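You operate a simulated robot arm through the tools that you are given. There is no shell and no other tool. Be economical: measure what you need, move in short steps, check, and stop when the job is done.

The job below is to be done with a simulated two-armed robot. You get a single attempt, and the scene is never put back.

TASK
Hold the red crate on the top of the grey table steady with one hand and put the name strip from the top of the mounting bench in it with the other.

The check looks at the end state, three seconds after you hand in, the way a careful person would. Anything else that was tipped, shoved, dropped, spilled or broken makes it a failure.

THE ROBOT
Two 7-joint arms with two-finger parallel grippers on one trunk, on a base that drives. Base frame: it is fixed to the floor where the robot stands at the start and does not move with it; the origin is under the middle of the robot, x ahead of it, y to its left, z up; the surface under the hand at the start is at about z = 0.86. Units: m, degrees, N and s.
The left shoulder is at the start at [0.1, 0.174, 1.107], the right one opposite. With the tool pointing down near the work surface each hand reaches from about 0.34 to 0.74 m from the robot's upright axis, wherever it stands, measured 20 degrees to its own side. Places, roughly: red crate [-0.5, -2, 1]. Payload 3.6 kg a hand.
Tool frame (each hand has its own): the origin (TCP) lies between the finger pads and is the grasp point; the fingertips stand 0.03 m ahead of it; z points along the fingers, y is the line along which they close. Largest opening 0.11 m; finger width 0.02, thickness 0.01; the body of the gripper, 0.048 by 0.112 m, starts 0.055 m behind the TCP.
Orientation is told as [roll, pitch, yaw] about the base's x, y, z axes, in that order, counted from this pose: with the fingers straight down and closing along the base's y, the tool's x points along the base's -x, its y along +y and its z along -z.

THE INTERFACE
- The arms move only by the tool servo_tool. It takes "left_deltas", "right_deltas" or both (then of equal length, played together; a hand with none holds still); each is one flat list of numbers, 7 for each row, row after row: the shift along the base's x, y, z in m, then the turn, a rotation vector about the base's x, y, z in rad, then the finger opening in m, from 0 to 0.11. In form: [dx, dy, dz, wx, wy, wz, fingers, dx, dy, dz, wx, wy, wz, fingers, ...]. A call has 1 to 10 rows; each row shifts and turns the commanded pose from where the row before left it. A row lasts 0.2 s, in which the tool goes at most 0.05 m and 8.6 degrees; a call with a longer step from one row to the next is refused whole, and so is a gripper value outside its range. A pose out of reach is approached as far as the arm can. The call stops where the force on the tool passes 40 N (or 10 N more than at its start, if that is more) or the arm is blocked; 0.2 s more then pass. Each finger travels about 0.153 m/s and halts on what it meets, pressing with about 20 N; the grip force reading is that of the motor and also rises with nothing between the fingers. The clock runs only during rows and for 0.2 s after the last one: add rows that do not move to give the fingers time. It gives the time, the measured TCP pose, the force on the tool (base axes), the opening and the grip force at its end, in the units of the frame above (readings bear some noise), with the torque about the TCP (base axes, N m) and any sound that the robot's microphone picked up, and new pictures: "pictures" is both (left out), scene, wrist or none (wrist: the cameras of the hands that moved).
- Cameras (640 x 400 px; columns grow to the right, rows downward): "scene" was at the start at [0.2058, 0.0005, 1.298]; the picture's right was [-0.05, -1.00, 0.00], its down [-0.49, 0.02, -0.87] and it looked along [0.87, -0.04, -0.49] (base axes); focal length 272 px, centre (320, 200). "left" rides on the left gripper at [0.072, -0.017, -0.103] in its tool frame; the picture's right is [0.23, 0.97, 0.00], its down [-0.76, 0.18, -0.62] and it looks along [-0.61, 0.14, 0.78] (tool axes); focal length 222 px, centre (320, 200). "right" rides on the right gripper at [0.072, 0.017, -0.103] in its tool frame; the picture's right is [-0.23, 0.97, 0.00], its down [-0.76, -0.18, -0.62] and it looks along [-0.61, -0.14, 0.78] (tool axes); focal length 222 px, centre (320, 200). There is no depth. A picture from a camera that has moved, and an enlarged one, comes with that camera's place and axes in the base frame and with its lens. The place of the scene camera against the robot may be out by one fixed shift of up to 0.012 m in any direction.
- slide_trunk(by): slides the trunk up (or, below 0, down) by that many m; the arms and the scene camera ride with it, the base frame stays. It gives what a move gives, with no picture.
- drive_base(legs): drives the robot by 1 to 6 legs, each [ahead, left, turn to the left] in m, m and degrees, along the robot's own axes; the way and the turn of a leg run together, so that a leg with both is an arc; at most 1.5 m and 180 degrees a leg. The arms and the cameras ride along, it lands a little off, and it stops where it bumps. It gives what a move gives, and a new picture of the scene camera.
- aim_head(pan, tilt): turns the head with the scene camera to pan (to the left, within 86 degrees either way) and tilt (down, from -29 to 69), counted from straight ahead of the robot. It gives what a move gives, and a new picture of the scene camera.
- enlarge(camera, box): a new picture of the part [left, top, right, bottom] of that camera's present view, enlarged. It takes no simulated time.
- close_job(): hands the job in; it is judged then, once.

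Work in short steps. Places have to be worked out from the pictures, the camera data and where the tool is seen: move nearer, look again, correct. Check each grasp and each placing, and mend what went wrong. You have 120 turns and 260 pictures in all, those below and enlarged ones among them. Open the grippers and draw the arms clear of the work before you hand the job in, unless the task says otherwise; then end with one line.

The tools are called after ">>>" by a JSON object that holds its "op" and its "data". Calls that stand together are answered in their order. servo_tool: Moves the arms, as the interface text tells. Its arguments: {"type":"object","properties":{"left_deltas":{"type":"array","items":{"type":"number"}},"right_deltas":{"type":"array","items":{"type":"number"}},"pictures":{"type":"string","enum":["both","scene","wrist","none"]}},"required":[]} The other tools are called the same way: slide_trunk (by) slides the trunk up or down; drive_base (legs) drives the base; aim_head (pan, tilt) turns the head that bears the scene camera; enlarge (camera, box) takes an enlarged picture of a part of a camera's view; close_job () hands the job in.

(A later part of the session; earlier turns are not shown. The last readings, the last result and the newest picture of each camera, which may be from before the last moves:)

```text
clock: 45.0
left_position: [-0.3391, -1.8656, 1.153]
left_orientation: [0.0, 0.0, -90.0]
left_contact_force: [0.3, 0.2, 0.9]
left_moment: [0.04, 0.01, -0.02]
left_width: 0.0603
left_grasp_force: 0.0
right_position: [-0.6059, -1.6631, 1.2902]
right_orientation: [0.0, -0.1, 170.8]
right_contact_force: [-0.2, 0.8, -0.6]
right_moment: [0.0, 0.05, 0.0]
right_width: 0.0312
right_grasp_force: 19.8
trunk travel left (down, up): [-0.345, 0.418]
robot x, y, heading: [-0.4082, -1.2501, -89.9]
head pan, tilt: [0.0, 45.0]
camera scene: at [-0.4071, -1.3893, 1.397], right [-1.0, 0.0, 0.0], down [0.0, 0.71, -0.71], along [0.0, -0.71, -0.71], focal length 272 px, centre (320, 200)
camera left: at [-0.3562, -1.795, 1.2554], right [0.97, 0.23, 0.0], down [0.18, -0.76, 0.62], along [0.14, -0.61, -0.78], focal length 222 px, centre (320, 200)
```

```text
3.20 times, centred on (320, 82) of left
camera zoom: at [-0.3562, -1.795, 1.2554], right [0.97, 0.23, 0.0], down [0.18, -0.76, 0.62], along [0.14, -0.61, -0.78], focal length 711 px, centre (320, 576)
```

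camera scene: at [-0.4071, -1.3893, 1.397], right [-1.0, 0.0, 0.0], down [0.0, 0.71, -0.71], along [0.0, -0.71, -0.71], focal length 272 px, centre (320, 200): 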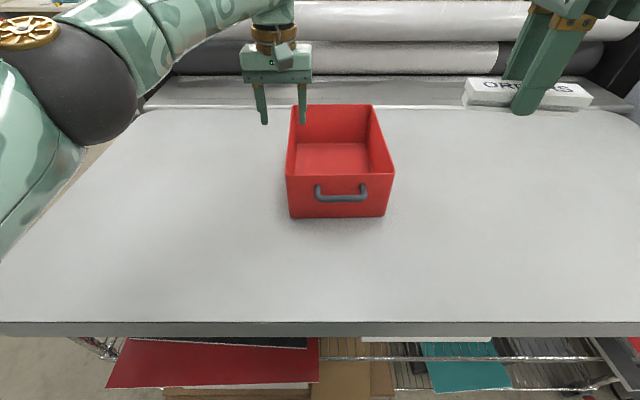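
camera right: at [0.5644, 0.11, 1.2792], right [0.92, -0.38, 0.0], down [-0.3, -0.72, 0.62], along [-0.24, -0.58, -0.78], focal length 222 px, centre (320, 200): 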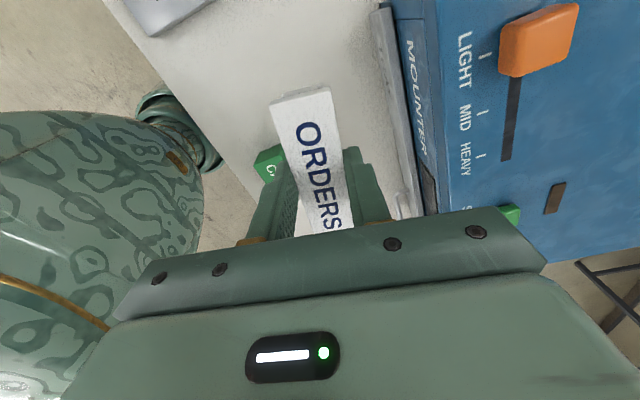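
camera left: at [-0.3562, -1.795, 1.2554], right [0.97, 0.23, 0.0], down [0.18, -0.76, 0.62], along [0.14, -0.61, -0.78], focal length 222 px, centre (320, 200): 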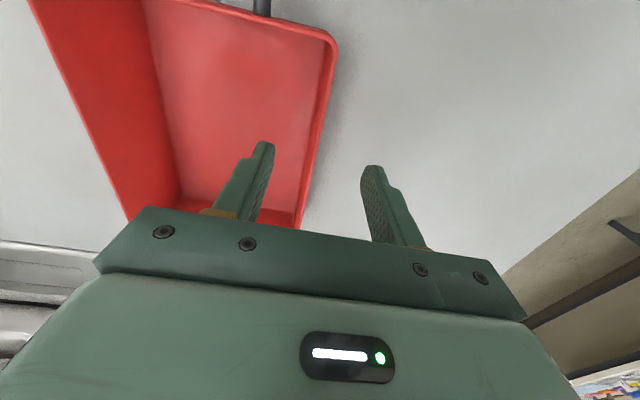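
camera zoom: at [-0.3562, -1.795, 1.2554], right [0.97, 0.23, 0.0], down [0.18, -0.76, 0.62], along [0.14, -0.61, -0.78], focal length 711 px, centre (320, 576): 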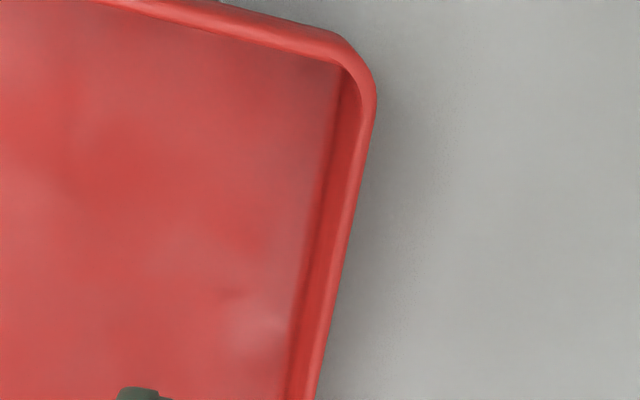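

The rim centre lies at x≈-0.339 at that y, exactly beneath the TCP; crate is yawed ~2°. I descend so the fingers straddle the wall.

>>> {"op": "servo_tool", "data": {"left_deltas": [0, 0, -0.03, 0, 0, 0.02, 0.06, 0, 0, -0.03, 0, 0, 0.02, 0.06, 0, 0, -0.03, 0, 0, 0, 0.06, 0, 0, -0.018, 0, 0, 0, 0.06, 0, 0, 0, 0, 0, 0, 0.06]}}

```text
clock: 46.2
left_position: [-0.3403, -1.8652, 1.0469]
left_orientation: [0.0, 0.0, -87.7]
left_contact_force: [0.1, 0.0, 0.9]
left_moment: [0.0, 0.03, 0.0]
left_width: 0.0602
left_grasp_force: 0.1
right_position: [-0.6073, -1.6618, 1.2888]
right_orientation: [0.0, 0.0, 170.8]
right_contact_force: [0.2, 0.5, -0.5]
right_moment: [-0.03, -0.03, 0.0]
right_width: 0.0311
right_grasp_force: 20.4
trunk travel left (down, up): [-0.345, 0.418]
robot x, y, heading: [-0.4096, -1.2506, -89.9]
head pan, tilt: [0.0, 45.0]
camera scene: at [-0.4085, -1.3897, 1.397], right [-1.0, 0.0, 0.0], down [0.0, 0.71, -0.71], along [0.0, -0.71, -0.71], focal length 272 px, centre (320, 200)
camera left: at [-0.3606, -1.7949, 1.1491], right [0.96, 0.27, 0.0], down [0.21, -0.75, 0.62], along [0.17, -0.6, -0.78], focal length 222 px, centre (320, 200)
```

scene: 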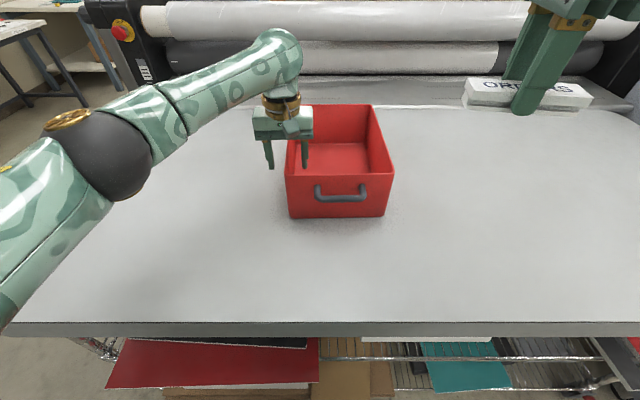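
left: 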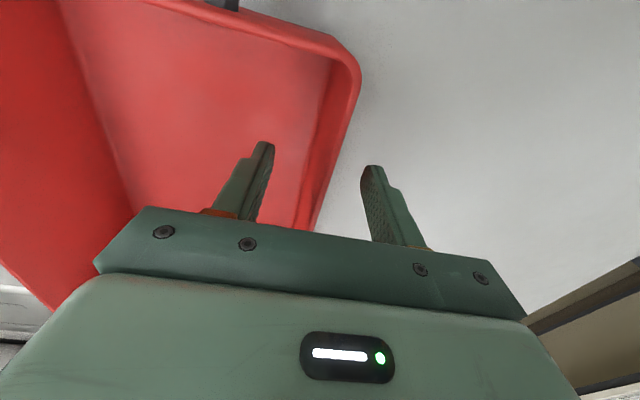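

>>> {"op": "enlarge", "data": {"camera": "left", "box": [240, 130, 400, 230]}}

```text
4.00 times, centred on (320, 180) of left
camera zoom: at [-0.3606, -1.7949, 1.1491], right [0.96, 0.27, 0.0], down [0.21, -0.75, 0.62], along [0.17, -0.6, -0.78], focal length 888 px, centre (320, 280)
```

zoom: 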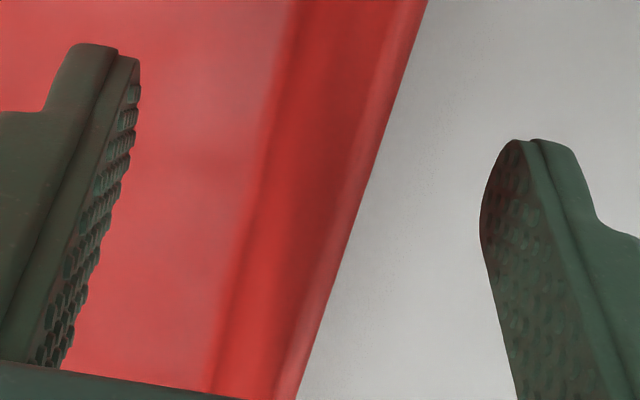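

The wall is ~2.5 mm off the finger midline toward +x; I correct and close gently.

>>> {"op": "servo_tool", "data": {"left_deltas": [0.0025, 0, -0.003, 0, 0, 0, 0.06, 0, 0, 0, 0, 0, 0, 0.03, 0, 0, 0, 0, 0, 0, 0.015, 0, 0, 0, 0, 0, 0, 0.005, 0, 0, 0, 0, 0, 0, 0.002, 0, 0, 0, 0, 0, 0, 0.002]}}

```text
clock: 47.6
left_position: [-0.3385, -1.8649, 1.0449]
left_orientation: [0.1, 0.1, -87.7]
left_contact_force: [-1.4, 0.9, 0.2]
left_moment: [-0.05, 0.01, -0.41]
left_width: 0.0045
left_grasp_force: 20.0
right_position: [-0.6072, -1.663, 1.2889]
right_orientation: [0.0, -0.1, 170.8]
right_contact_force: [0.1, 0.2, -0.4]
right_moment: [0.02, -0.01, 0.03]
right_width: 0.0309
right_grasp_force: 20.2
trunk travel left (down, up): [-0.345, 0.418]
robot x, y, heading: [-0.411, -1.2499, -89.9]
head pan, tilt: [0.0, 45.0]
camera scene: at [-0.4085, -1.3898, 1.3969], right [-1.0, 0.0, 0.0], down [0.0, 0.71, -0.71], along [0.0, -0.71, -0.71], focal length 272 px, centre (320, 200)
camera left: at [-0.358, -1.7941, 1.1465], right [0.96, 0.27, 0.0], down [0.21, -0.75, 0.62], along [0.17, -0.6, -0.78], focal length 222 px, centre (320, 200)
```

scene: 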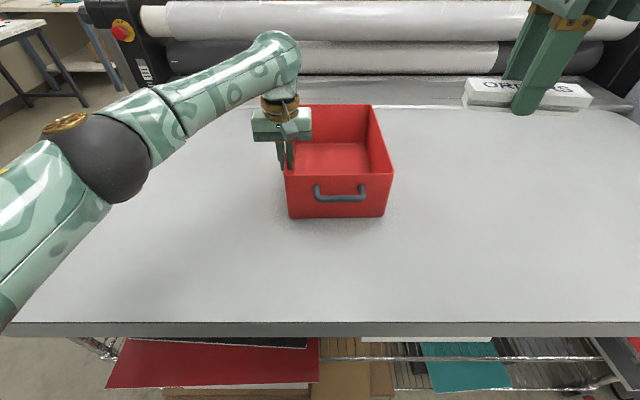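
left: 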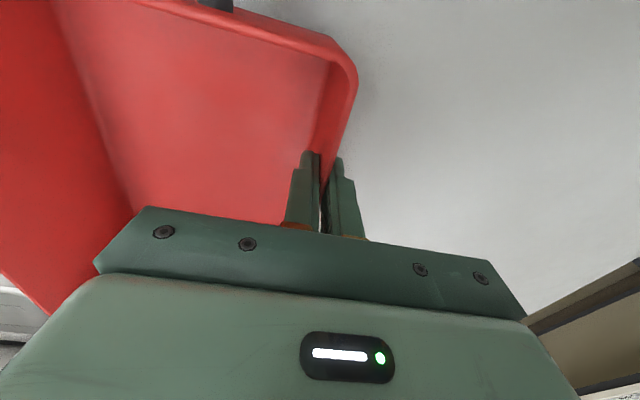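

The wall is gripped (4.5 mm) without visible crate motion. Next I bring the right hand with the strip forward, on the right side, above the crate.

>>> {"op": "servo_tool", "data": {"right_deltas": [0.01, -0.04, 0, 0, 0, 0, 0.01, 0.01, -0.04, 0, 0, 0, 0, 0.01, 0.01, -0.04, 0, 0, 0, 0, 0.01, 0.01, -0.04, 0, 0, 0, 0, 0.01, 0.01, -0.04, -0.01, 0, 0, 0, 0.01, 0.01, -0.04, -0.02, 0, 0, 0, 0.01, 0.01, -0.04, -0.02, 0, 0, 0, 0.01, 0.02, -0.03, -0.02, 0, 0, 0, 0.01, 0, 0, 0, 0, 0, 0, 0.01]}}

```text
clock: 49.6
left_position: [-0.3378, -1.8655, 1.0434]
left_orientation: [0.0, 0.0, -87.7]
left_contact_force: [0.1, 1.1, -0.5]
left_moment: [-0.21, -0.03, -0.01]
left_width: 0.0039
left_grasp_force: 19.9
right_position: [-0.5595, -1.855, 1.2817]
right_orientation: [-0.1, 0.0, 170.8]
right_contact_force: [-0.8, 0.2, -0.6]
right_moment: [0.0, -0.01, -0.01]
right_width: 0.0314
right_grasp_force: 20.0
right hand out of reach, approached as far as the arm can: row 5, 6, 7, 8
trunk travel left (down, up): [-0.345, 0.418]
robot x, y, heading: [-0.4093, -1.2498, -89.9]
head pan, tilt: [0.0, 45.0]
camera scene: at [-0.4082, -1.3899, 1.3969], right [-1.0, 0.0, 0.0], down [0.0, 0.71, -0.71], along [0.0, -0.71, -0.71], focal length 272 px, centre (320, 200)
camera right: at [-0.4904, -1.8837, 1.3843], right [-0.38, -0.92, 0.0], down [-0.72, 0.3, 0.62], along [-0.58, 0.24, -0.78], focal length 222 px, centre (320, 200)
```

scene: 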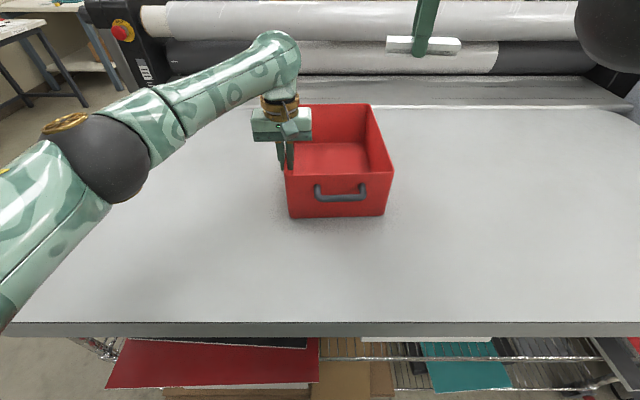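
right: 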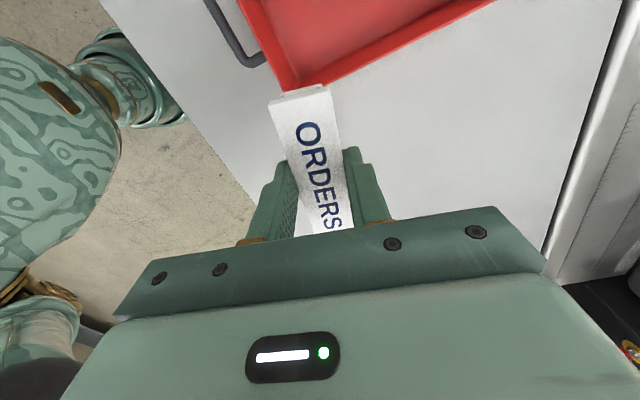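

The reach is limited this high; I lower to z≈1.15 (strip bottom still ~6 cm above rim) and then go forward.

>>> {"op": "servo_tool", "data": {"right_deltas": [0, 0, -0.04, 0, 0, 0, 0.01, 0, 0, -0.04, 0, 0, 0, 0.01, 0, 0, -0.045, 0, 0, 0, 0.01, 0.015, -0.03, 0, 0, 0, 0, 0.01, 0.02, -0.03, 0, 0, 0, 0, 0.01, 0.02, -0.03, 0, 0, 0, 0, 0.01, 0.02, -0.025, 0, 0, 0, 0, 0.01, 0.02, 0, 0, 0, 0, 0, 0.01, 0, 0, 0, 0, 0, 0, 0.01]}}

```text
clock: 51.6
left_position: [-0.3372, -1.8644, 1.0432]
left_orientation: [0.0, 0.0, -87.5]
left_contact_force: [-1.1, 0.6, -0.1]
left_moment: [-0.17, -0.13, -0.07]
left_width: 0.004
left_grasp_force: 19.7
right_position: [-0.5161, -1.8874, 1.1545]
right_orientation: [0.0, 0.1, 170.8]
right_contact_force: [-0.4, -0.4, -0.8]
right_moment: [0.01, -0.01, -0.02]
right_width: 0.0312
right_grasp_force: 20.5
right hand out of reach, approached as far as the arm can: row 5, 6, 7, 8
trunk travel left (down, up): [-0.345, 0.418]
robot x, y, heading: [-0.4088, -1.2467, -90.0]
head pan, tilt: [0.0, 45.0]
camera scene: at [-0.4084, -1.3899, 1.3969], right [-1.0, 0.0, 0.0], down [0.0, 0.71, -0.71], along [0.0, -0.71, -0.71], focal length 272 px, centre (320, 200)
camera right: at [-0.4473, -1.9162, 1.2593], right [-0.38, -0.93, 0.0], down [-0.72, 0.3, 0.62], along [-0.58, 0.23, -0.78], focal length 222 px, centre (320, 200)
```

scene: 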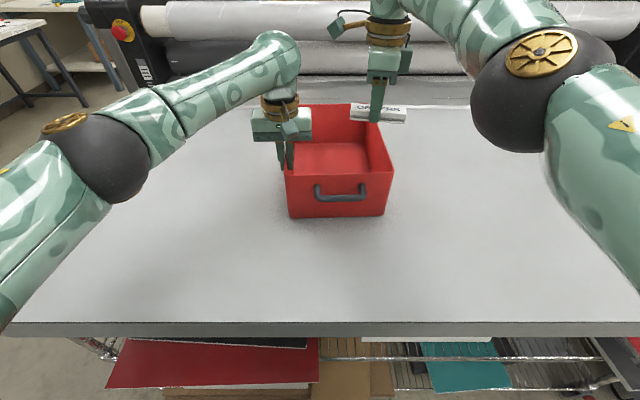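
right: 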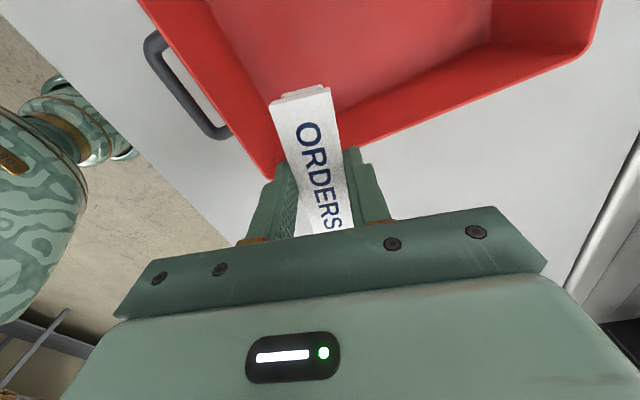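

Forward reach ends near y -1.89 with this wrist turn. I unwind the wrist ~8° (also squares the strip to the crate) while shifting to x≈-0.465, y≈-1.91.

>>> {"op": "servo_tool", "data": {"right_deltas": [0.01, 0, 0, 0, 0, 0.042, 0.01, 0.01, 0, 0, 0, 0, 0.042, 0.01, 0.015, -0.01, 0, 0, 0, 0.042, 0.01, 0.015, -0.01, 0, 0, 0, 0, 0.01, 0, -0.01, 0, 0, 0, 0, 0.01, 0, 0, 0, 0, 0, 0, 0.01]}}

```text
clock: 53.0
left_position: [-0.3371, -1.8646, 1.0431]
left_orientation: [0.1, 0.1, -87.8]
left_contact_force: [0.3, 0.8, -0.5]
left_moment: [-0.01, -0.07, -0.05]
left_width: 0.0037
left_grasp_force: 19.6
right_position: [-0.4589, -1.868, 1.1711]
right_orientation: [0.1, 0.1, 178.1]
right_contact_force: [-0.4, 0.0, -0.4]
right_moment: [-0.03, 0.03, -0.02]
right_width: 0.0311
right_grasp_force: 19.6
right hand out of reach, approached as far as the arm can: row 1, 3, 4, 5
trunk travel left (down, up): [-0.345, 0.418]
robot x, y, heading: [-0.4087, -1.253, -90.0]
head pan, tilt: [0.0, 45.0]
camera scene: at [-0.4081, -1.39, 1.3969], right [-1.0, 0.0, 0.0], down [0.0, 0.71, -0.71], along [0.0, -0.71, -0.71], focal length 272 px, centre (320, 200)
camera right: at [-0.3873, -1.8876, 1.2748], right [-0.26, -0.97, 0.0], down [-0.76, 0.2, 0.62], along [-0.6, 0.16, -0.78], focal length 222 px, centre (320, 200)
```

scene: 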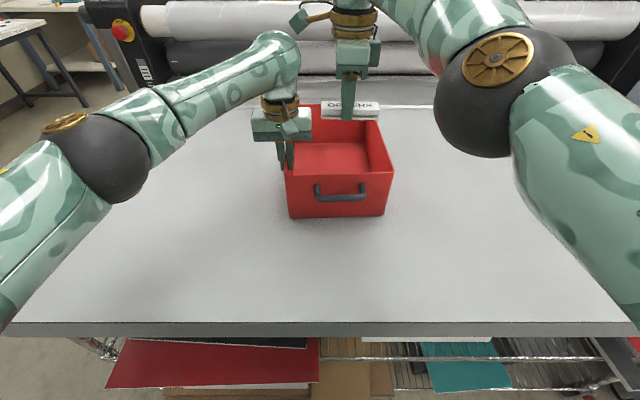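
right: 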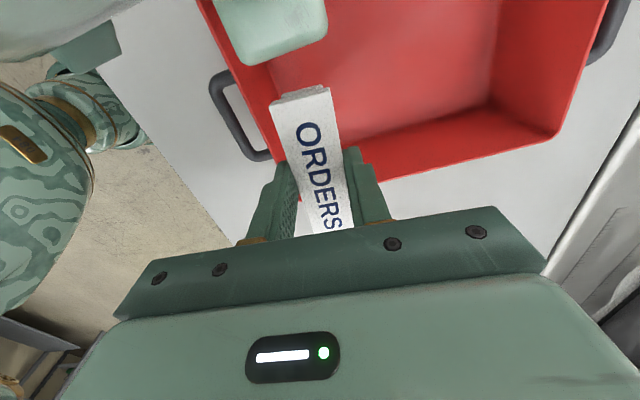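

With this wrist turn the reach is short and the hand's camera would come down on the left hand. Turning the strip to lie along the crate's length (wrist neutral) fixes both: I first draw back right, rotating +94°.

>>> {"op": "servo_tool", "data": {"right_deltas": [-0.02, 0.02, 0, 0, 0, 0, 0.01, -0.02, 0.02, 0, 0, 0, 0.147, 0.01, -0.02, 0.02, 0, 0, 0, 0.147, 0.01, 0, 0, 0, 0, 0, 0.147, 0.01, 0, 0, 0, 0, 0, 0.147, 0.01, 0, 0, 0, 0, 0, 0.147, 0.01, 0, 0, 0, 0, 0, 0.147, 0.01, 0, 0, 0, 0, 0, 0.147, 0.01, 0, 0, 0, 0, 0, 0.147, 0.01, 0, 0, 0, 0, 0, 0, 0.01]}}

```text
clock: 55.2
left_position: [-0.3374, -1.865, 1.0433]
left_orientation: [0.0, 0.0, -87.8]
left_contact_force: [0.9, 0.0, -0.2]
left_moment: [-0.12, -0.05, -0.02]
left_width: 0.0036
left_grasp_force: 20.3
right_position: [-0.4797, -1.8499, 1.1829]
right_orientation: [1.7, -1.5, -117.3]
right_contact_force: [-0.7, -0.6, -0.1]
right_moment: [-0.01, 0.03, 0.02]
right_width: 0.0314
right_grasp_force: 20.0
right hand out of reach, approached as far as the arm can: row 1, 2
trunk travel left (down, up): [-0.345, 0.418]
robot x, y, heading: [-0.4077, -1.2498, -90.3]
head pan, tilt: [0.0, 45.0]
camera scene: at [-0.4081, -1.39, 1.3969], right [-1.0, 0.0, 0.0], down [0.0, 0.71, -0.71], along [0.0, -0.71, -0.71], focal length 272 px, centre (320, 200)
camera right: at [-0.4334, -1.7896, 1.2839], right [0.76, -0.65, 0.04], down [-0.52, -0.57, 0.64], along [-0.39, -0.5, -0.77], focal length 222 px, centre (320, 200)
```

scene: 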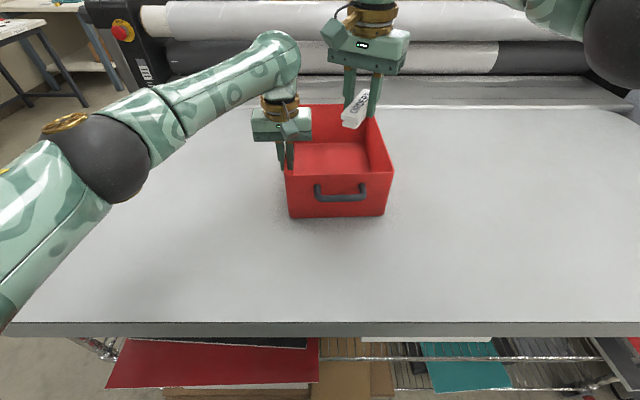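
right: 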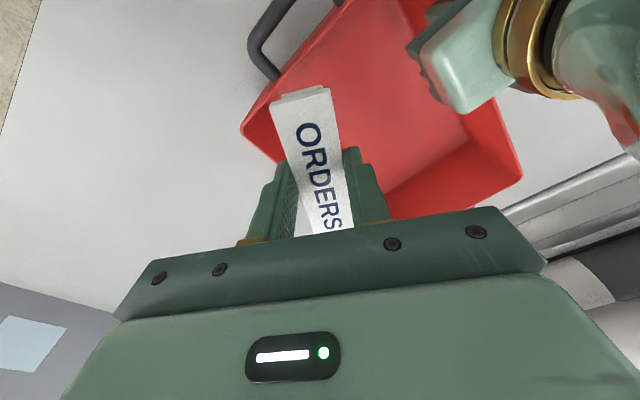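

Rotation continues to the target yaw (-88°), with small tilt corrections, moving to x≈-0.475, y≈-1.90.

>>> {"op": "servo_tool", "data": {"right_deltas": [0, 0, 0, -0.008, 0.007, 0.129, 0.01, 0, 0, 0, -0.008, 0.007, 0.129, 0.01, 0, -0.01, 0, -0.008, 0.007, 0.129, 0.01, 0.003, -0.02, -0.01, -0.006, 0.005, 0.128, 0.01, 0, -0.02, 0, 0, 0, 0, 0.01, 0, 0, 0, 0, 0, 0, 0.01]}}

```text
clock: 56.6
left_position: [-0.3371, -1.8656, 1.0423]
left_orientation: [-0.1, 0.0, -87.6]
left_contact_force: [0.6, -0.1, 0.8]
left_moment: [0.21, -0.07, -0.09]
left_width: 0.004
left_grasp_force: 20.1
right_position: [-0.4887, -1.8506, 1.183]
right_orientation: [0.5, -4.2, -92.3]
right_contact_force: [0.0, -0.1, -0.5]
right_moment: [-0.02, 0.01, 0.0]
right_width: 0.0311
right_grasp_force: 19.6
right hand out of reach, approached as far as the arm can: row 3, 4, 5
trunk travel left (down, up): [-0.345, 0.418]
robot x, y, heading: [-0.4101, -1.2492, -90.2]
head pan, tilt: [0.0, 45.0]
camera scene: at [-0.4081, -1.3901, 1.3969], right [-1.0, 0.0, 0.0], down [0.0, 0.71, -0.71], along [0.0, -0.71, -0.71], focal length 272 px, centre (320, 200)
camera right: at [-0.4716, -1.7728, 1.2816], right [0.96, -0.26, 0.02], down [-0.21, -0.71, 0.68], along [-0.16, -0.66, -0.74], focal length 222 px, centre (320, 200)
```

scene: 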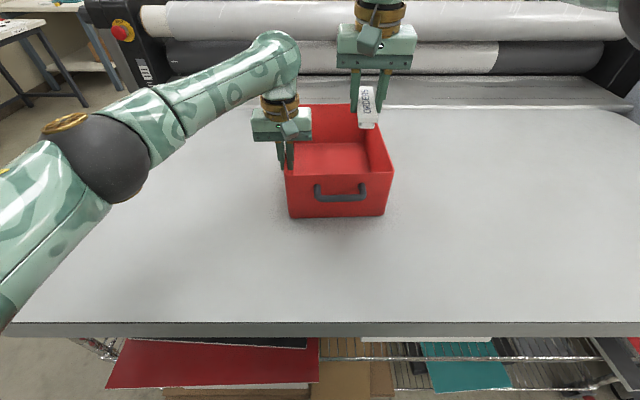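
right: 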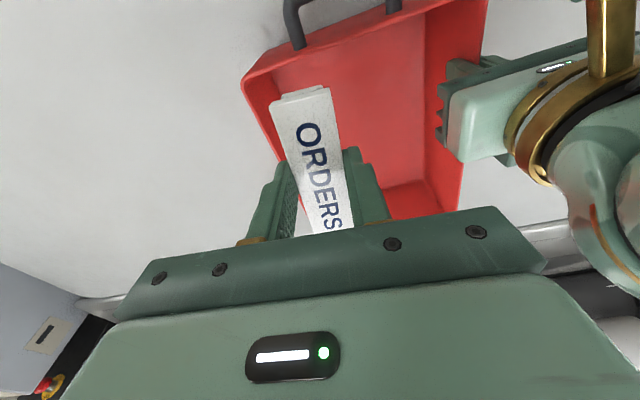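

The hand tilts 4° as it nears its reach limit at this height; I lower to z≈1.115 first (strip bottom ~3 cm above rim), then correct tilt and go forward.

>>> {"op": "servo_tool", "data": {"right_deltas": [0, 0, -0.035, 0, 0, 0, 0.01, 0, 0, -0.033, 0.024, 0, 0.02, 0.01, 0, 0, 0, 0.024, 0, 0.02, 0.01, 0, 0, 0, 0.024, 0, 0.02, 0.01, 0, -0.02, 0, 0, 0, 0, 0.01, 0, -0.02, 0, 0, 0, 0, 0.01, 0, 0, 0, 0, 0, 0, 0.01]}}

```text
clock: 58.2
left_position: [-0.3374, -1.8654, 1.0439]
left_orientation: [0.1, 0.1, -87.7]
left_contact_force: [0.5, -0.6, 0.1]
left_moment: [-0.09, -0.03, -0.02]
left_width: 0.0038
left_grasp_force: 20.3
right_position: [-0.492, -1.8501, 1.1163]
right_orientation: [0.4, -0.1, -88.9]
right_contact_force: [0.7, -0.2, -0.4]
right_moment: [-0.01, 0.01, -0.04]
right_width: 0.031
right_grasp_force: 19.4
right hand out of reach, approached as far as the arm can: row 5, 6
trunk travel left (down, up): [-0.345, 0.418]
robot x, y, heading: [-0.4067, -1.2529, -90.1]
head pan, tilt: [0.0, 45.0]
camera scene: at [-0.4082, -1.3902, 1.3969], right [-1.0, 0.0, 0.0], down [0.0, 0.71, -0.71], along [0.0, -0.71, -0.71], focal length 272 px, centre (320, 200)
camera right: at [-0.477, -1.7768, 1.2191], right [0.98, -0.21, 0.01], down [-0.17, -0.76, 0.62], along [-0.13, -0.61, -0.78], focal length 222 px, centre (320, 200)
```

scene: 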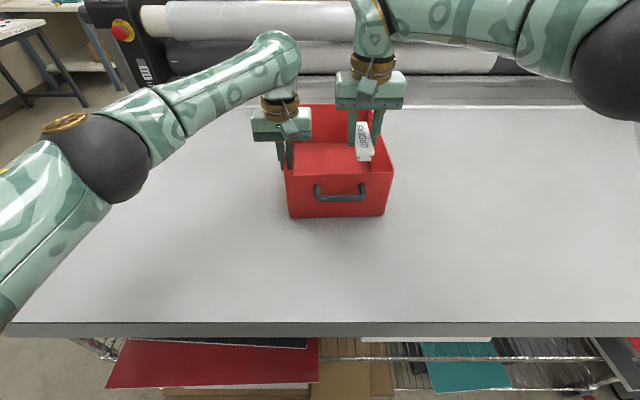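
right: 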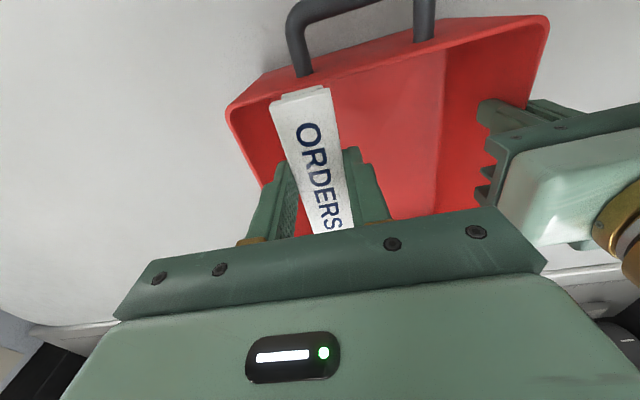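

The forward motion is blocked again, probably by a wrist joint limit rather than distance. I test by unwinding yaw ~16° and retrying forward.

>>> {"op": "servo_tool", "data": {"right_deltas": [0, 0, 0.01, 0, 0, -0.14, 0.01, 0, 0, 0, 0, 0, -0.14, 0.01, 0, -0.02, 0, 0, 0, 0, 0.01, 0, -0.02, 0, 0, 0, 0, 0.01, 0, -0.02, 0, 0, 0, 0, 0.01, 0, 0, 0, 0, 0, 0, 0.01], "pictures": "scene"}}

```text
clock: 59.6
left_position: [-0.3366, -1.8654, 1.0424]
left_orientation: [0.0, 0.0, -87.6]
left_contact_force: [0.1, 0.4, -0.4]
left_moment: [0.04, -0.02, -0.06]
left_width: 0.004
left_grasp_force: 20.0
right_position: [-0.4929, -1.8825, 1.1206]
right_orientation: [0.4, -0.2, -104.9]
right_contact_force: [-0.4, -0.6, -0.1]
right_moment: [0.0, 0.0, 0.0]
right_width: 0.0311
right_grasp_force: 19.7
right hand out of reach, approached as far as the arm can: row 4, 5
trunk travel left (down, up): [-0.345, 0.418]
robot x, y, heading: [-0.4104, -1.2524, -90.0]
head pan, tilt: [0.0, 45.0]
camera scene: at [-0.4082, -1.3901, 1.3969], right [-1.0, 0.0, 0.0], down [0.0, 0.71, -0.71], along [0.0, -0.71, -0.71], focal length 272 px, centre (320, 200)
```

scene: 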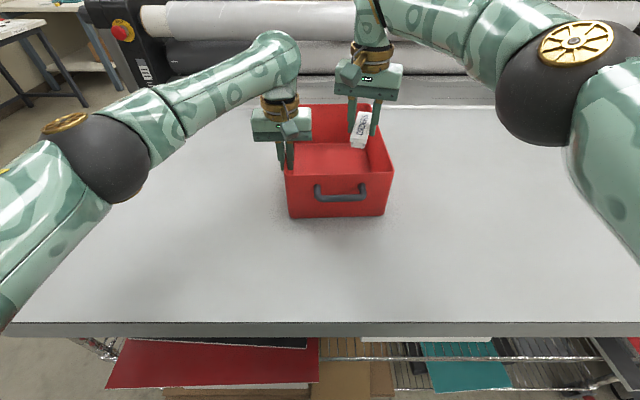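

That gained 3 cm, so yaw and reach are coupled. I lower 2 cm (strip bottom still above rim) and push forward again.

>>> {"op": "servo_tool", "data": {"right_deltas": [0, 0, -0.02, 0, 0, 0, 0.01, 0, -0.015, 0, 0, 0, 0, 0.01, 0, -0.015, 0, 0, 0, 0, 0.01, 0, 0, 0, 0, 0, 0, 0.01]}}

```text
clock: 60.6
left_position: [-0.3371, -1.8653, 1.043]
left_orientation: [0.0, 0.1, -87.6]
left_contact_force: [0.9, 1.7, -0.7]
left_moment: [0.1, -0.06, -0.01]
left_width: 0.0039
left_grasp_force: 20.1
right_position: [-0.4966, -1.8869, 1.0992]
right_orientation: [0.4, -0.2, -105.0]
right_contact_force: [0.3, 0.6, -0.4]
right_moment: [0.02, 0.0, 0.01]
right_width: 0.031
right_grasp_force: 20.2
right hand out of reach, approached as far as the arm can: row 2, 3
trunk travel left (down, up): [-0.345, 0.418]
robot x, y, heading: [-0.4063, -1.2491, -90.0]
head pan, tilt: [0.0, 45.0]
camera scene: at [-0.4082, -1.39, 1.3969], right [-1.0, 0.0, 0.0], down [0.0, 0.71, -0.71], along [0.0, -0.71, -0.71], focal length 272 px, centre (320, 200)
camera right: at [-0.4625, -1.8214, 1.2023], right [0.88, -0.47, 0.01], down [-0.37, -0.69, 0.63], along [-0.29, -0.55, -0.78], focal length 222 px, centre (320, 200)
```

scene: 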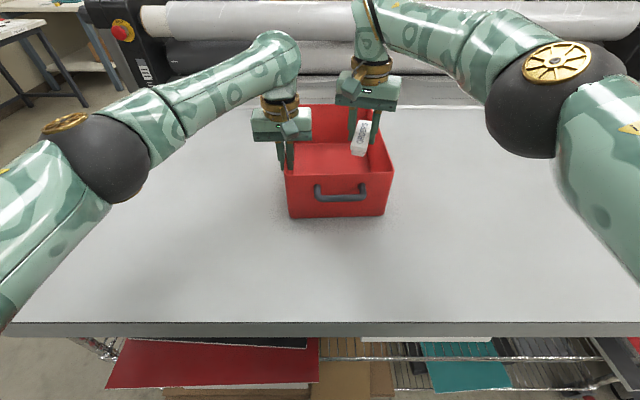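
right: 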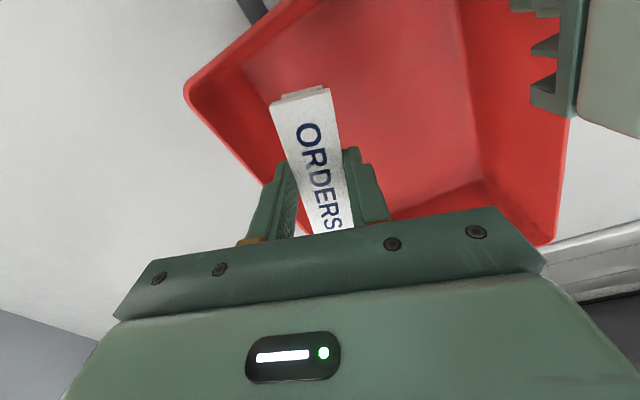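

The strip is above the interior; body would be close to the right wall (x -0.547), so I shift +0.027 in x, then descend with forward nudges.

>>> {"op": "servo_tool", "data": {"right_deltas": [0.014, 0, 0, 0, 0, 0, 0.01, 0.013, 0, 0, 0, 0, 0, 0.01, 0, -0.005, -0.02, 0, 0, 0, 0.01, 0, -0.015, -0.02, 0, 0, 0, 0.01, 0, 0, 0, 0, 0, 0, 0.01]}}

```text
clock: 61.8
left_position: [-0.3376, -1.8648, 1.0444]
left_orientation: [0.0, 0.0, -87.7]
left_contact_force: [0.7, 0.2, 1.0]
left_moment: [0.08, -0.03, -0.07]
left_width: 0.004
left_grasp_force: 20.5
right_position: [-0.4737, -1.8876, 1.0674]
right_orientation: [0.4, -0.2, -105.0]
right_contact_force: [0.6, -0.5, -0.7]
right_moment: [0.01, -0.02, -0.01]
right_width: 0.031
right_grasp_force: 20.1
right hand out of reach, approached as far as the arm can: row 2, 3, 4
trunk travel left (down, up): [-0.345, 0.418]
robot x, y, heading: [-0.4098, -1.25, -90.1]
head pan, tilt: [0.0, 45.0]
camera scene: at [-0.4081, -1.3901, 1.3969], right [-1.0, 0.0, 0.0], down [0.0, 0.71, -0.71], along [0.0, -0.71, -0.71], focal length 272 px, centre (320, 200)
camera right: at [-0.4394, -1.8211, 1.1712], right [0.88, -0.47, 0.01], down [-0.37, -0.69, 0.63], along [-0.29, -0.55, -0.78], focal length 222 px, centre (320, 200)
```

scene: 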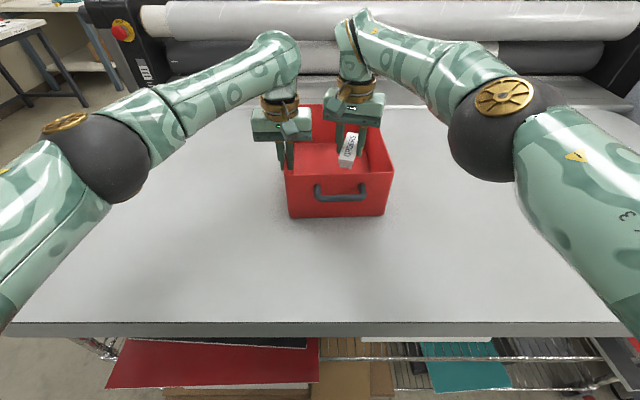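
right: 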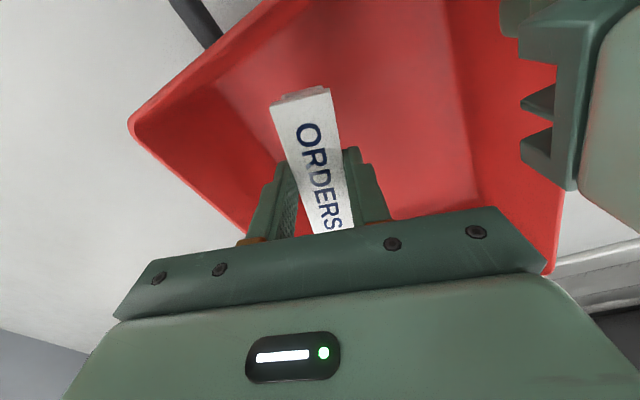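

Strip is entering the crate with clearances all round. I continue the descent with gentle forward nudges.

>>> {"op": "servo_tool", "data": {"right_deltas": [0, 0, -0.015, 0, 0, 0, 0.01, 0, -0.006, -0.015, 0, 0, 0, 0.01, 0, -0.01, -0.015, 0, 0, 0, 0.01, 0, -0.01, 0, 0, 0, 0, 0.01, 0, 0, 0, 0, 0, 0, 0.01]}}

>>> {"op": "enlarge", "data": {"camera": "scene", "box": [240, 60, 432, 180]}}

```text
clock: 63.0
left_position: [-0.3376, -1.8659, 1.044]
left_orientation: [0.0, -0.1, -87.6]
left_contact_force: [-0.5, 0.2, 0.6]
left_moment: [0.02, -0.02, -0.02]
left_width: 0.0039
left_grasp_force: 20.1
right_position: [-0.4749, -1.8883, 1.0207]
right_orientation: [0.5, -0.2, -104.9]
right_contact_force: [-0.2, 0.1, 0.7]
right_moment: [0.0, 0.0, 0.01]
right_width: 0.0311
right_grasp_force: 19.8
right hand out of reach, approached as far as the arm can: row 2, 3, 4
trunk travel left (down, up): [-0.345, 0.418]
robot x, y, heading: [-0.4079, -1.2501, -90.0]
head pan, tilt: [0.0, 45.0]
camera scene: at [-0.4081, -1.39, 1.3969], right [-1.0, 0.0, 0.0], down [0.0, 0.71, -0.71], along [0.0, -0.71, -0.71], focal length 272 px, centre (320, 200)
camera right: at [-0.4416, -1.8233, 1.1247], right [0.88, -0.47, 0.01], down [-0.37, -0.69, 0.62], along [-0.29, -0.55, -0.78], focal length 222 px, centre (320, 200)
```

scene: 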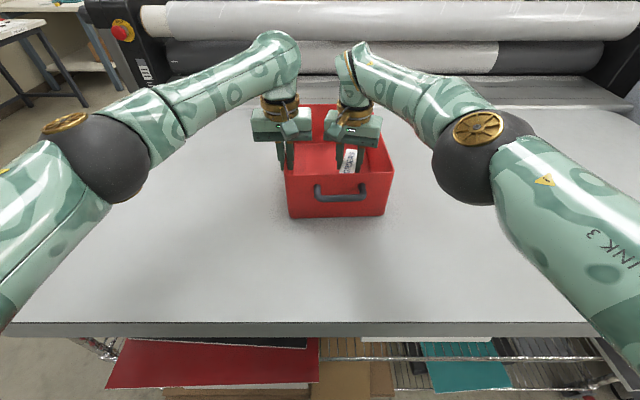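
right: 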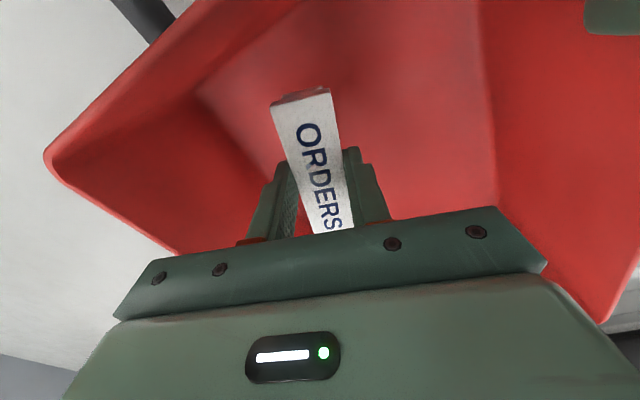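

```text
3.33 times, centred on (336, 120) of scene
camera zoom: at [-0.4081, -1.39, 1.3969], right [-1.0, 0.0, 0.0], down [0.0, 0.71, -0.71], along [0.0, -0.71, -0.71], focal length 908 px, centre (267, 467)
```

zoom: 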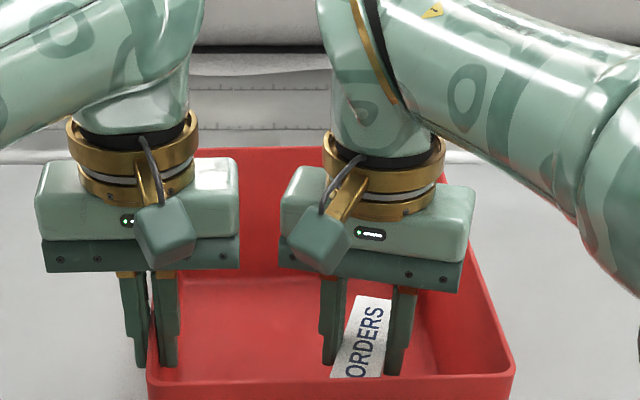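

Camera housing of the right hand hangs near the front rim, so I only lower to TCP z≈0.982, watching force.

>>> {"op": "servo_tool", "data": {"right_deltas": [0, 0, -0.015, 0, 0, 0, 0.01, 0, 0, -0.015, 0, 0, 0, 0.01, 0, 0, -0.008, 0, 0, 0, 0.01, 0, 0, 0, 0, 0, 0, 0.01]}}

>>> {"op": "enlarge", "data": {"camera": "scene", "box": [240, 90, 432, 210]}}

```text
clock: 64.0
left_position: [-0.3369, -1.8657, 1.0433]
left_orientation: [0.0, 0.0, -87.7]
left_contact_force: [-0.3, 1.3, 0.1]
left_moment: [-0.06, -0.08, -0.02]
left_width: 0.0037
left_grasp_force: 20.5
right_position: [-0.4743, -1.8873, 0.9849]
right_orientation: [0.5, -0.2, -104.9]
right_contact_force: [0.3, 0.2, -0.8]
right_moment: [0.02, 0.0, -0.02]
right_width: 0.0311
right_grasp_force: 19.7
trunk travel left (down, up): [-0.345, 0.418]
robot x, y, heading: [-0.4088, -1.2507, -90.2]
head pan, tilt: [0.0, 45.0]
camera scene: at [-0.4082, -1.39, 1.3969], right [-1.0, 0.0, 0.0], down [0.0, 0.71, -0.71], along [0.0, -0.71, -0.71], focal length 272 px, centre (320, 200)
camera right: at [-0.4405, -1.8211, 1.087], right [0.88, -0.47, 0.01], down [-0.37, -0.69, 0.62], along [-0.29, -0.55, -0.78], focal length 222 px, centre (320, 200)
```

scene: 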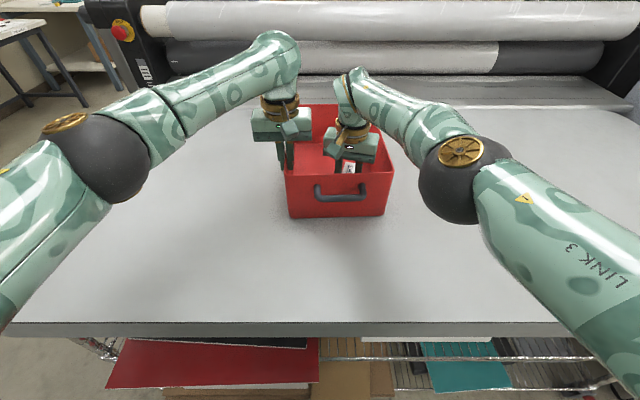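
right: 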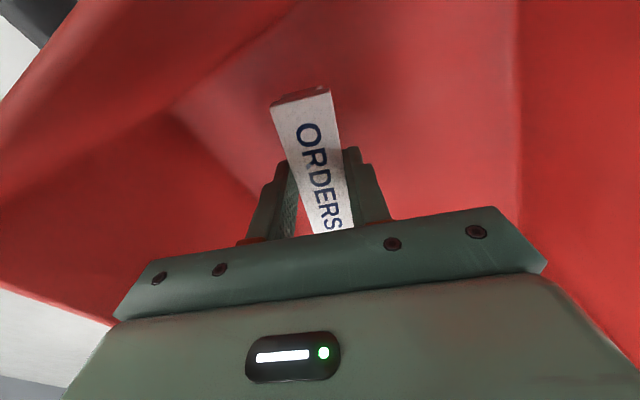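

```text
3.33 times, centred on (336, 150) of scene
camera zoom: at [-0.4082, -1.39, 1.3969], right [-1.0, 0.0, 0.0], down [0.0, 0.71, -0.71], along [0.0, -0.71, -0.71], focal length 908 px, centre (267, 367)
```

zoom: 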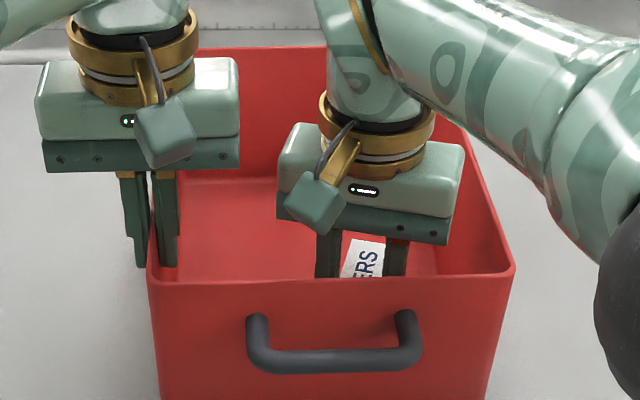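

The camera housing's bottom is ~1.083, still 3.5 cm above the rim, so I can lower further to ~0.962.

>>> {"op": "servo_tool", "data": {"right_deltas": [0, 0, -0.01, 0, 0, 0, 0.01, 0, 0, -0.007, 0, 0, 0, 0.01, 0, 0, -0.005, 0, 0, 0, 0.01, 0, 0, 0, 0, 0, 0, 0.01]}}

>>> {"op": "enlarge", "data": {"camera": "scene", "box": [240, 90, 432, 210]}}

```text
clock: 65.0
left_position: [-0.337, -1.8651, 1.0432]
left_orientation: [0.1, 0.0, -87.6]
left_contact_force: [0.1, 0.5, 0.2]
left_moment: [0.02, -0.05, -0.04]
left_width: 0.0039
left_grasp_force: 20.2
right_position: [-0.4741, -1.8864, 0.9733]
right_orientation: [0.4, -0.3, -105.0]
right_contact_force: [0.0, 0.3, 0.1]
right_moment: [-0.04, 0.0, 0.0]
right_width: 0.0311
right_grasp_force: 20.3
right hand out of reach, approached as far as the arm can: row 1
trunk travel left (down, up): [-0.345, 0.418]
robot x, y, heading: [-0.4095, -1.2508, -90.0]
head pan, tilt: [0.0, 45.0]
camera scene: at [-0.4082, -1.39, 1.3969], right [-1.0, 0.0, 0.0], down [0.0, 0.71, -0.71], along [0.0, -0.71, -0.71], focal length 272 px, centre (320, 200)
camera right: at [-0.4406, -1.8199, 1.0763], right [0.88, -0.47, 0.01], down [-0.37, -0.69, 0.62], along [-0.29, -0.55, -0.78], focal length 222 px, centre (320, 200)
```

scene: 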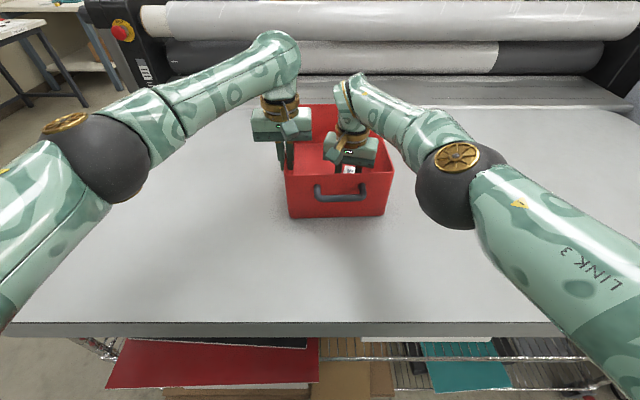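
right: 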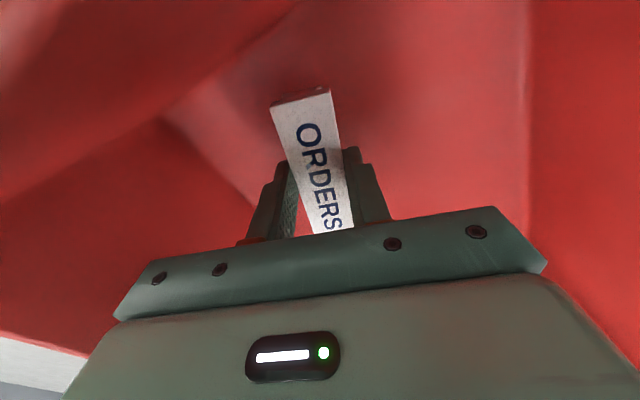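

```text
3.33 times, centred on (336, 150) of scene
camera zoom: at [-0.4082, -1.39, 1.3969], right [-1.0, 0.0, 0.0], down [0.0, 0.71, -0.71], along [0.0, -0.71, -0.71], focal length 908 px, centre (267, 367)
```

zoom: 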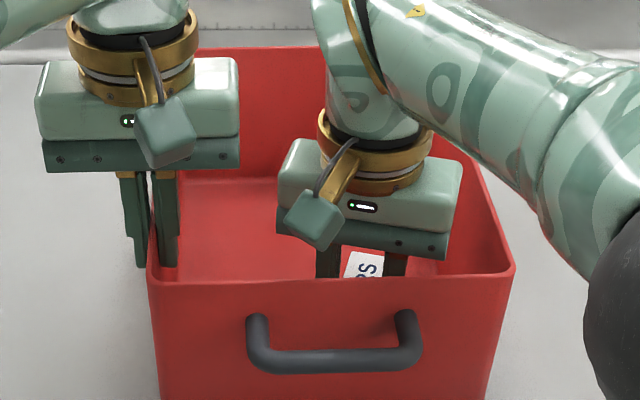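

Clearance is still fine; last bit down to touch the floor, with force watched.

>>> {"op": "servo_tool", "data": {"right_deltas": [0, 0.002, -0.006, 0, 0, 0, 0.01, 0, 0, -0.005, 0, 0, 0, 0.01, 0, 0, -0.003, 0, 0, 0, 0.01, 0, 0, 0, 0, 0, 0, 0.01], "pictures": "wrist"}}

>>> {"op": "enlarge", "data": {"camera": "scene", "box": [240, 90, 432, 210]}}

```text
clock: 66.0
left_position: [-0.3374, -1.8644, 1.0443]
left_orientation: [0.0, 0.0, -87.6]
left_contact_force: [0.3, -0.4, -0.3]
left_moment: [0.0, -0.01, 0.0]
left_width: 0.0039
left_grasp_force: 19.8
right_position: [-0.4757, -1.8818, 0.96]
right_orientation: [0.4, -0.1, -105.0]
right_contact_force: [0.1, 0.2, 0.6]
right_moment: [-0.03, 0.0, -0.01]
right_width: 0.0312
right_grasp_force: 20.8
trunk travel left (down, up): [-0.345, 0.418]
robot x, y, heading: [-0.4057, -1.2522, -90.1]
head pan, tilt: [0.0, 45.0]
camera right: at [-0.4416, -1.8179, 1.0634], right [0.88, -0.47, 0.01], down [-0.37, -0.69, 0.62], along [-0.29, -0.55, -0.78], focal length 222 px, centre (320, 200)
```

right: 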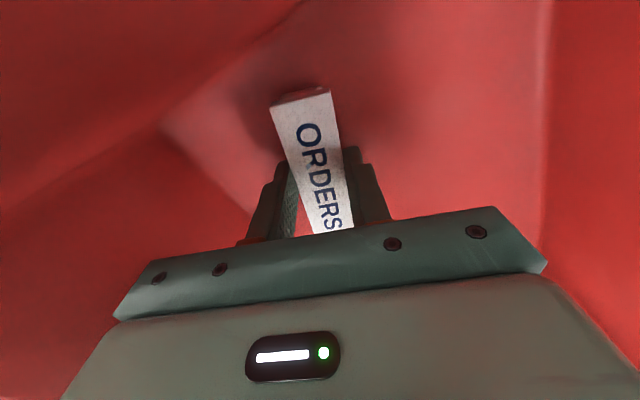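

```text
3.33 times, centred on (336, 150) of scene
camera zoom: at [-0.4082, -1.39, 1.3969], right [-1.0, 0.0, 0.0], down [0.0, 0.71, -0.71], along [0.0, -0.71, -0.71], focal length 908 px, centre (267, 367)
```

zoom: 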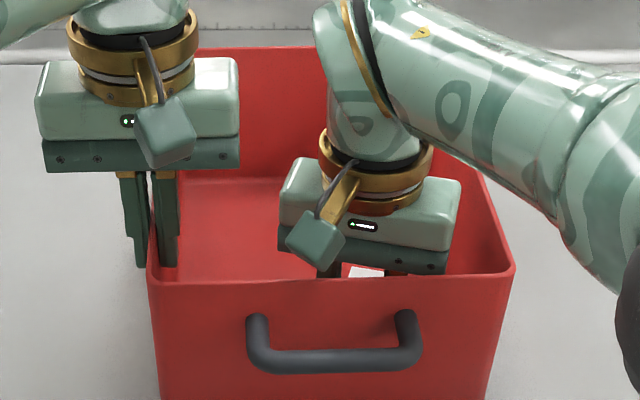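

Strip bottom is practically on the floor; housing is ~1 cm above the rim. I open the fingers modestly and lift away.

>>> {"op": "servo_tool", "data": {"right_deltas": [0, 0, 0, 0, 0, 0, 0.045, 0, 0, 0, 0, 0, 0, 0.06, 0, 0, 0, 0, 0, 0, 0.06, 0, 0, 0.015, 0, 0, 0, 0.06, 0, 0, 0.03, 0, 0, 0, 0.06, 0, 0, 0.04, 0, 0, 0, 0.06, 0, 0, 0.04, 0, 0, 0, 0.06, 0, 0, 0, 0, 0, 0, 0.06]}}

```text
clock: 67.8
left_position: [-0.3381, -1.8645, 1.0437]
left_orientation: [-0.1, -0.1, -87.6]
left_contact_force: [0.6, 1.5, 0.0]
left_moment: [0.0, -0.06, 0.0]
left_width: 0.0041
left_grasp_force: 20.0
right_position: [-0.4726, -1.8848, 1.0822]
right_orientation: [0.3, -0.1, -104.9]
right_contact_force: [-0.6, -0.4, 0.3]
right_moment: [0.01, 0.0, 0.02]
right_width: 0.0599
right_grasp_force: 0.0
trunk travel left (down, up): [-0.345, 0.418]
robot x, y, heading: [-0.4094, -1.2513, -90.0]
head pan, tilt: [0.0, 45.0]
camera scene: at [-0.4081, -1.3899, 1.3969], right [-1.0, 0.0, 0.0], down [0.0, 0.71, -0.71], along [0.0, -0.71, -0.71], focal length 272 px, centre (320, 200)
camera right: at [-0.4402, -1.8193, 1.1855], right [0.88, -0.47, 0.01], down [-0.37, -0.69, 0.62], along [-0.29, -0.55, -0.78], focal length 222 px, centre (320, 200)
```

scene: 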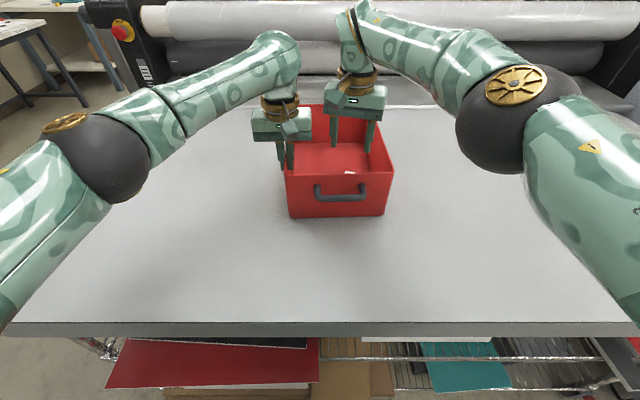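
right: 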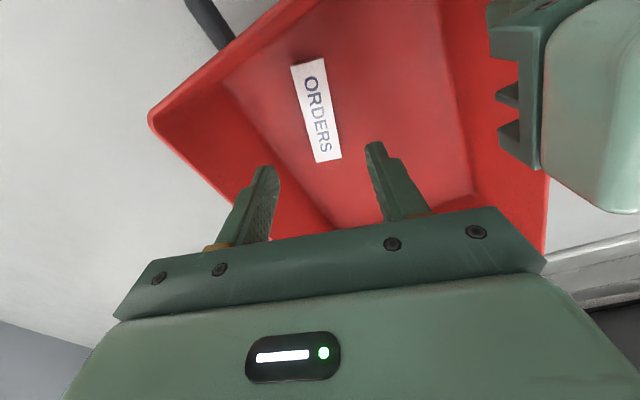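

The strip lies upright inside the crate. I draw the right hand up and away to the right first, left still holding.

>>> {"op": "servo_tool", "data": {"right_deltas": [0, 0, 0.04, 0, 0, 0, 0.06, 0, 0.01, 0.03, 0, 0, 0, 0.06, -0.03, 0.03, 0.02, 0, 0, 0, 0.06, -0.04, 0.03, 0.01, 0, 0, 0, 0.06, -0.04, 0.03, 0, 0, 0, 0, 0.06, -0.03, 0.03, 0, 0, 0, 0, 0.06, 0, 0, 0, 0, 0, 0, 0.06], "pictures": "scene"}}

>>> {"op": "servo_tool", "data": {"left_deltas": [0, 0, 0, 0, 0, 0, 0.015, 0, 0, 0, 0, 0, 0, 0.04, 0, 0, 0, 0, 0, 0, 0.05, 0, 0, 0.02, 0, 0, 0, 0.05, 0, 0, 0.03, 0, 0, 0, 0.05, 0, 0, 0.04, 0, 0, 0, 0.05, 0.02, 0.01, 0.02, 0, 0, 0, 0.05, 0.04, 0.02, 0, 0, 0, 0, 0.05, 0.04, 0.02, 0, 0, 0, 0, 0.05, 0, 0, 0, 0, 0, 0, 0.05]}}

```text
refused: row 4 steps farther than a row can; nothing moved
```

```text
clock: 70.0
left_position: [-0.2376, -1.8162, 1.1535]
left_orientation: [0.0, 0.1, -87.7]
left_contact_force: [0.3, 0.3, -0.2]
left_moment: [0.0, -0.02, 0.0]
left_width: 0.0502
left_grasp_force: 0.0
right_position: [-0.4751, -1.8851, 1.0817]
right_orientation: [0.3, -0.1, -105.0]
right_contact_force: [-0.1, -0.2, -1.1]
right_moment: [-0.02, -0.01, -0.01]
right_width: 0.06
right_grasp_force: 0.1
trunk travel left (down, up): [-0.345, 0.418]
robot x, y, heading: [-0.41, -1.2531, -89.7]
head pan, tilt: [0.0, 45.0]
camera scene: at [-0.4091, -1.3905, 1.3968], right [-1.0, 0.0, 0.0], down [0.0, 0.71, -0.71], along [0.0, -0.71, -0.71], focal length 272 px, centre (320, 200)
camera left: at [-0.257, -1.7453, 1.2559], right [0.96, 0.27, 0.0], down [0.21, -0.75, 0.62], along [0.17, -0.6, -0.78], focal length 222 px, centre (320, 200)
```

scene: 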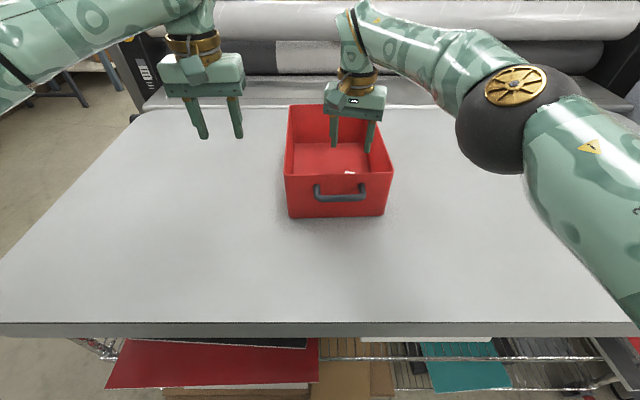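
left: 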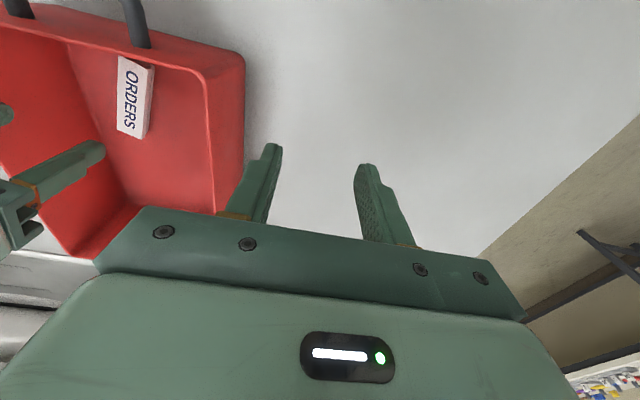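

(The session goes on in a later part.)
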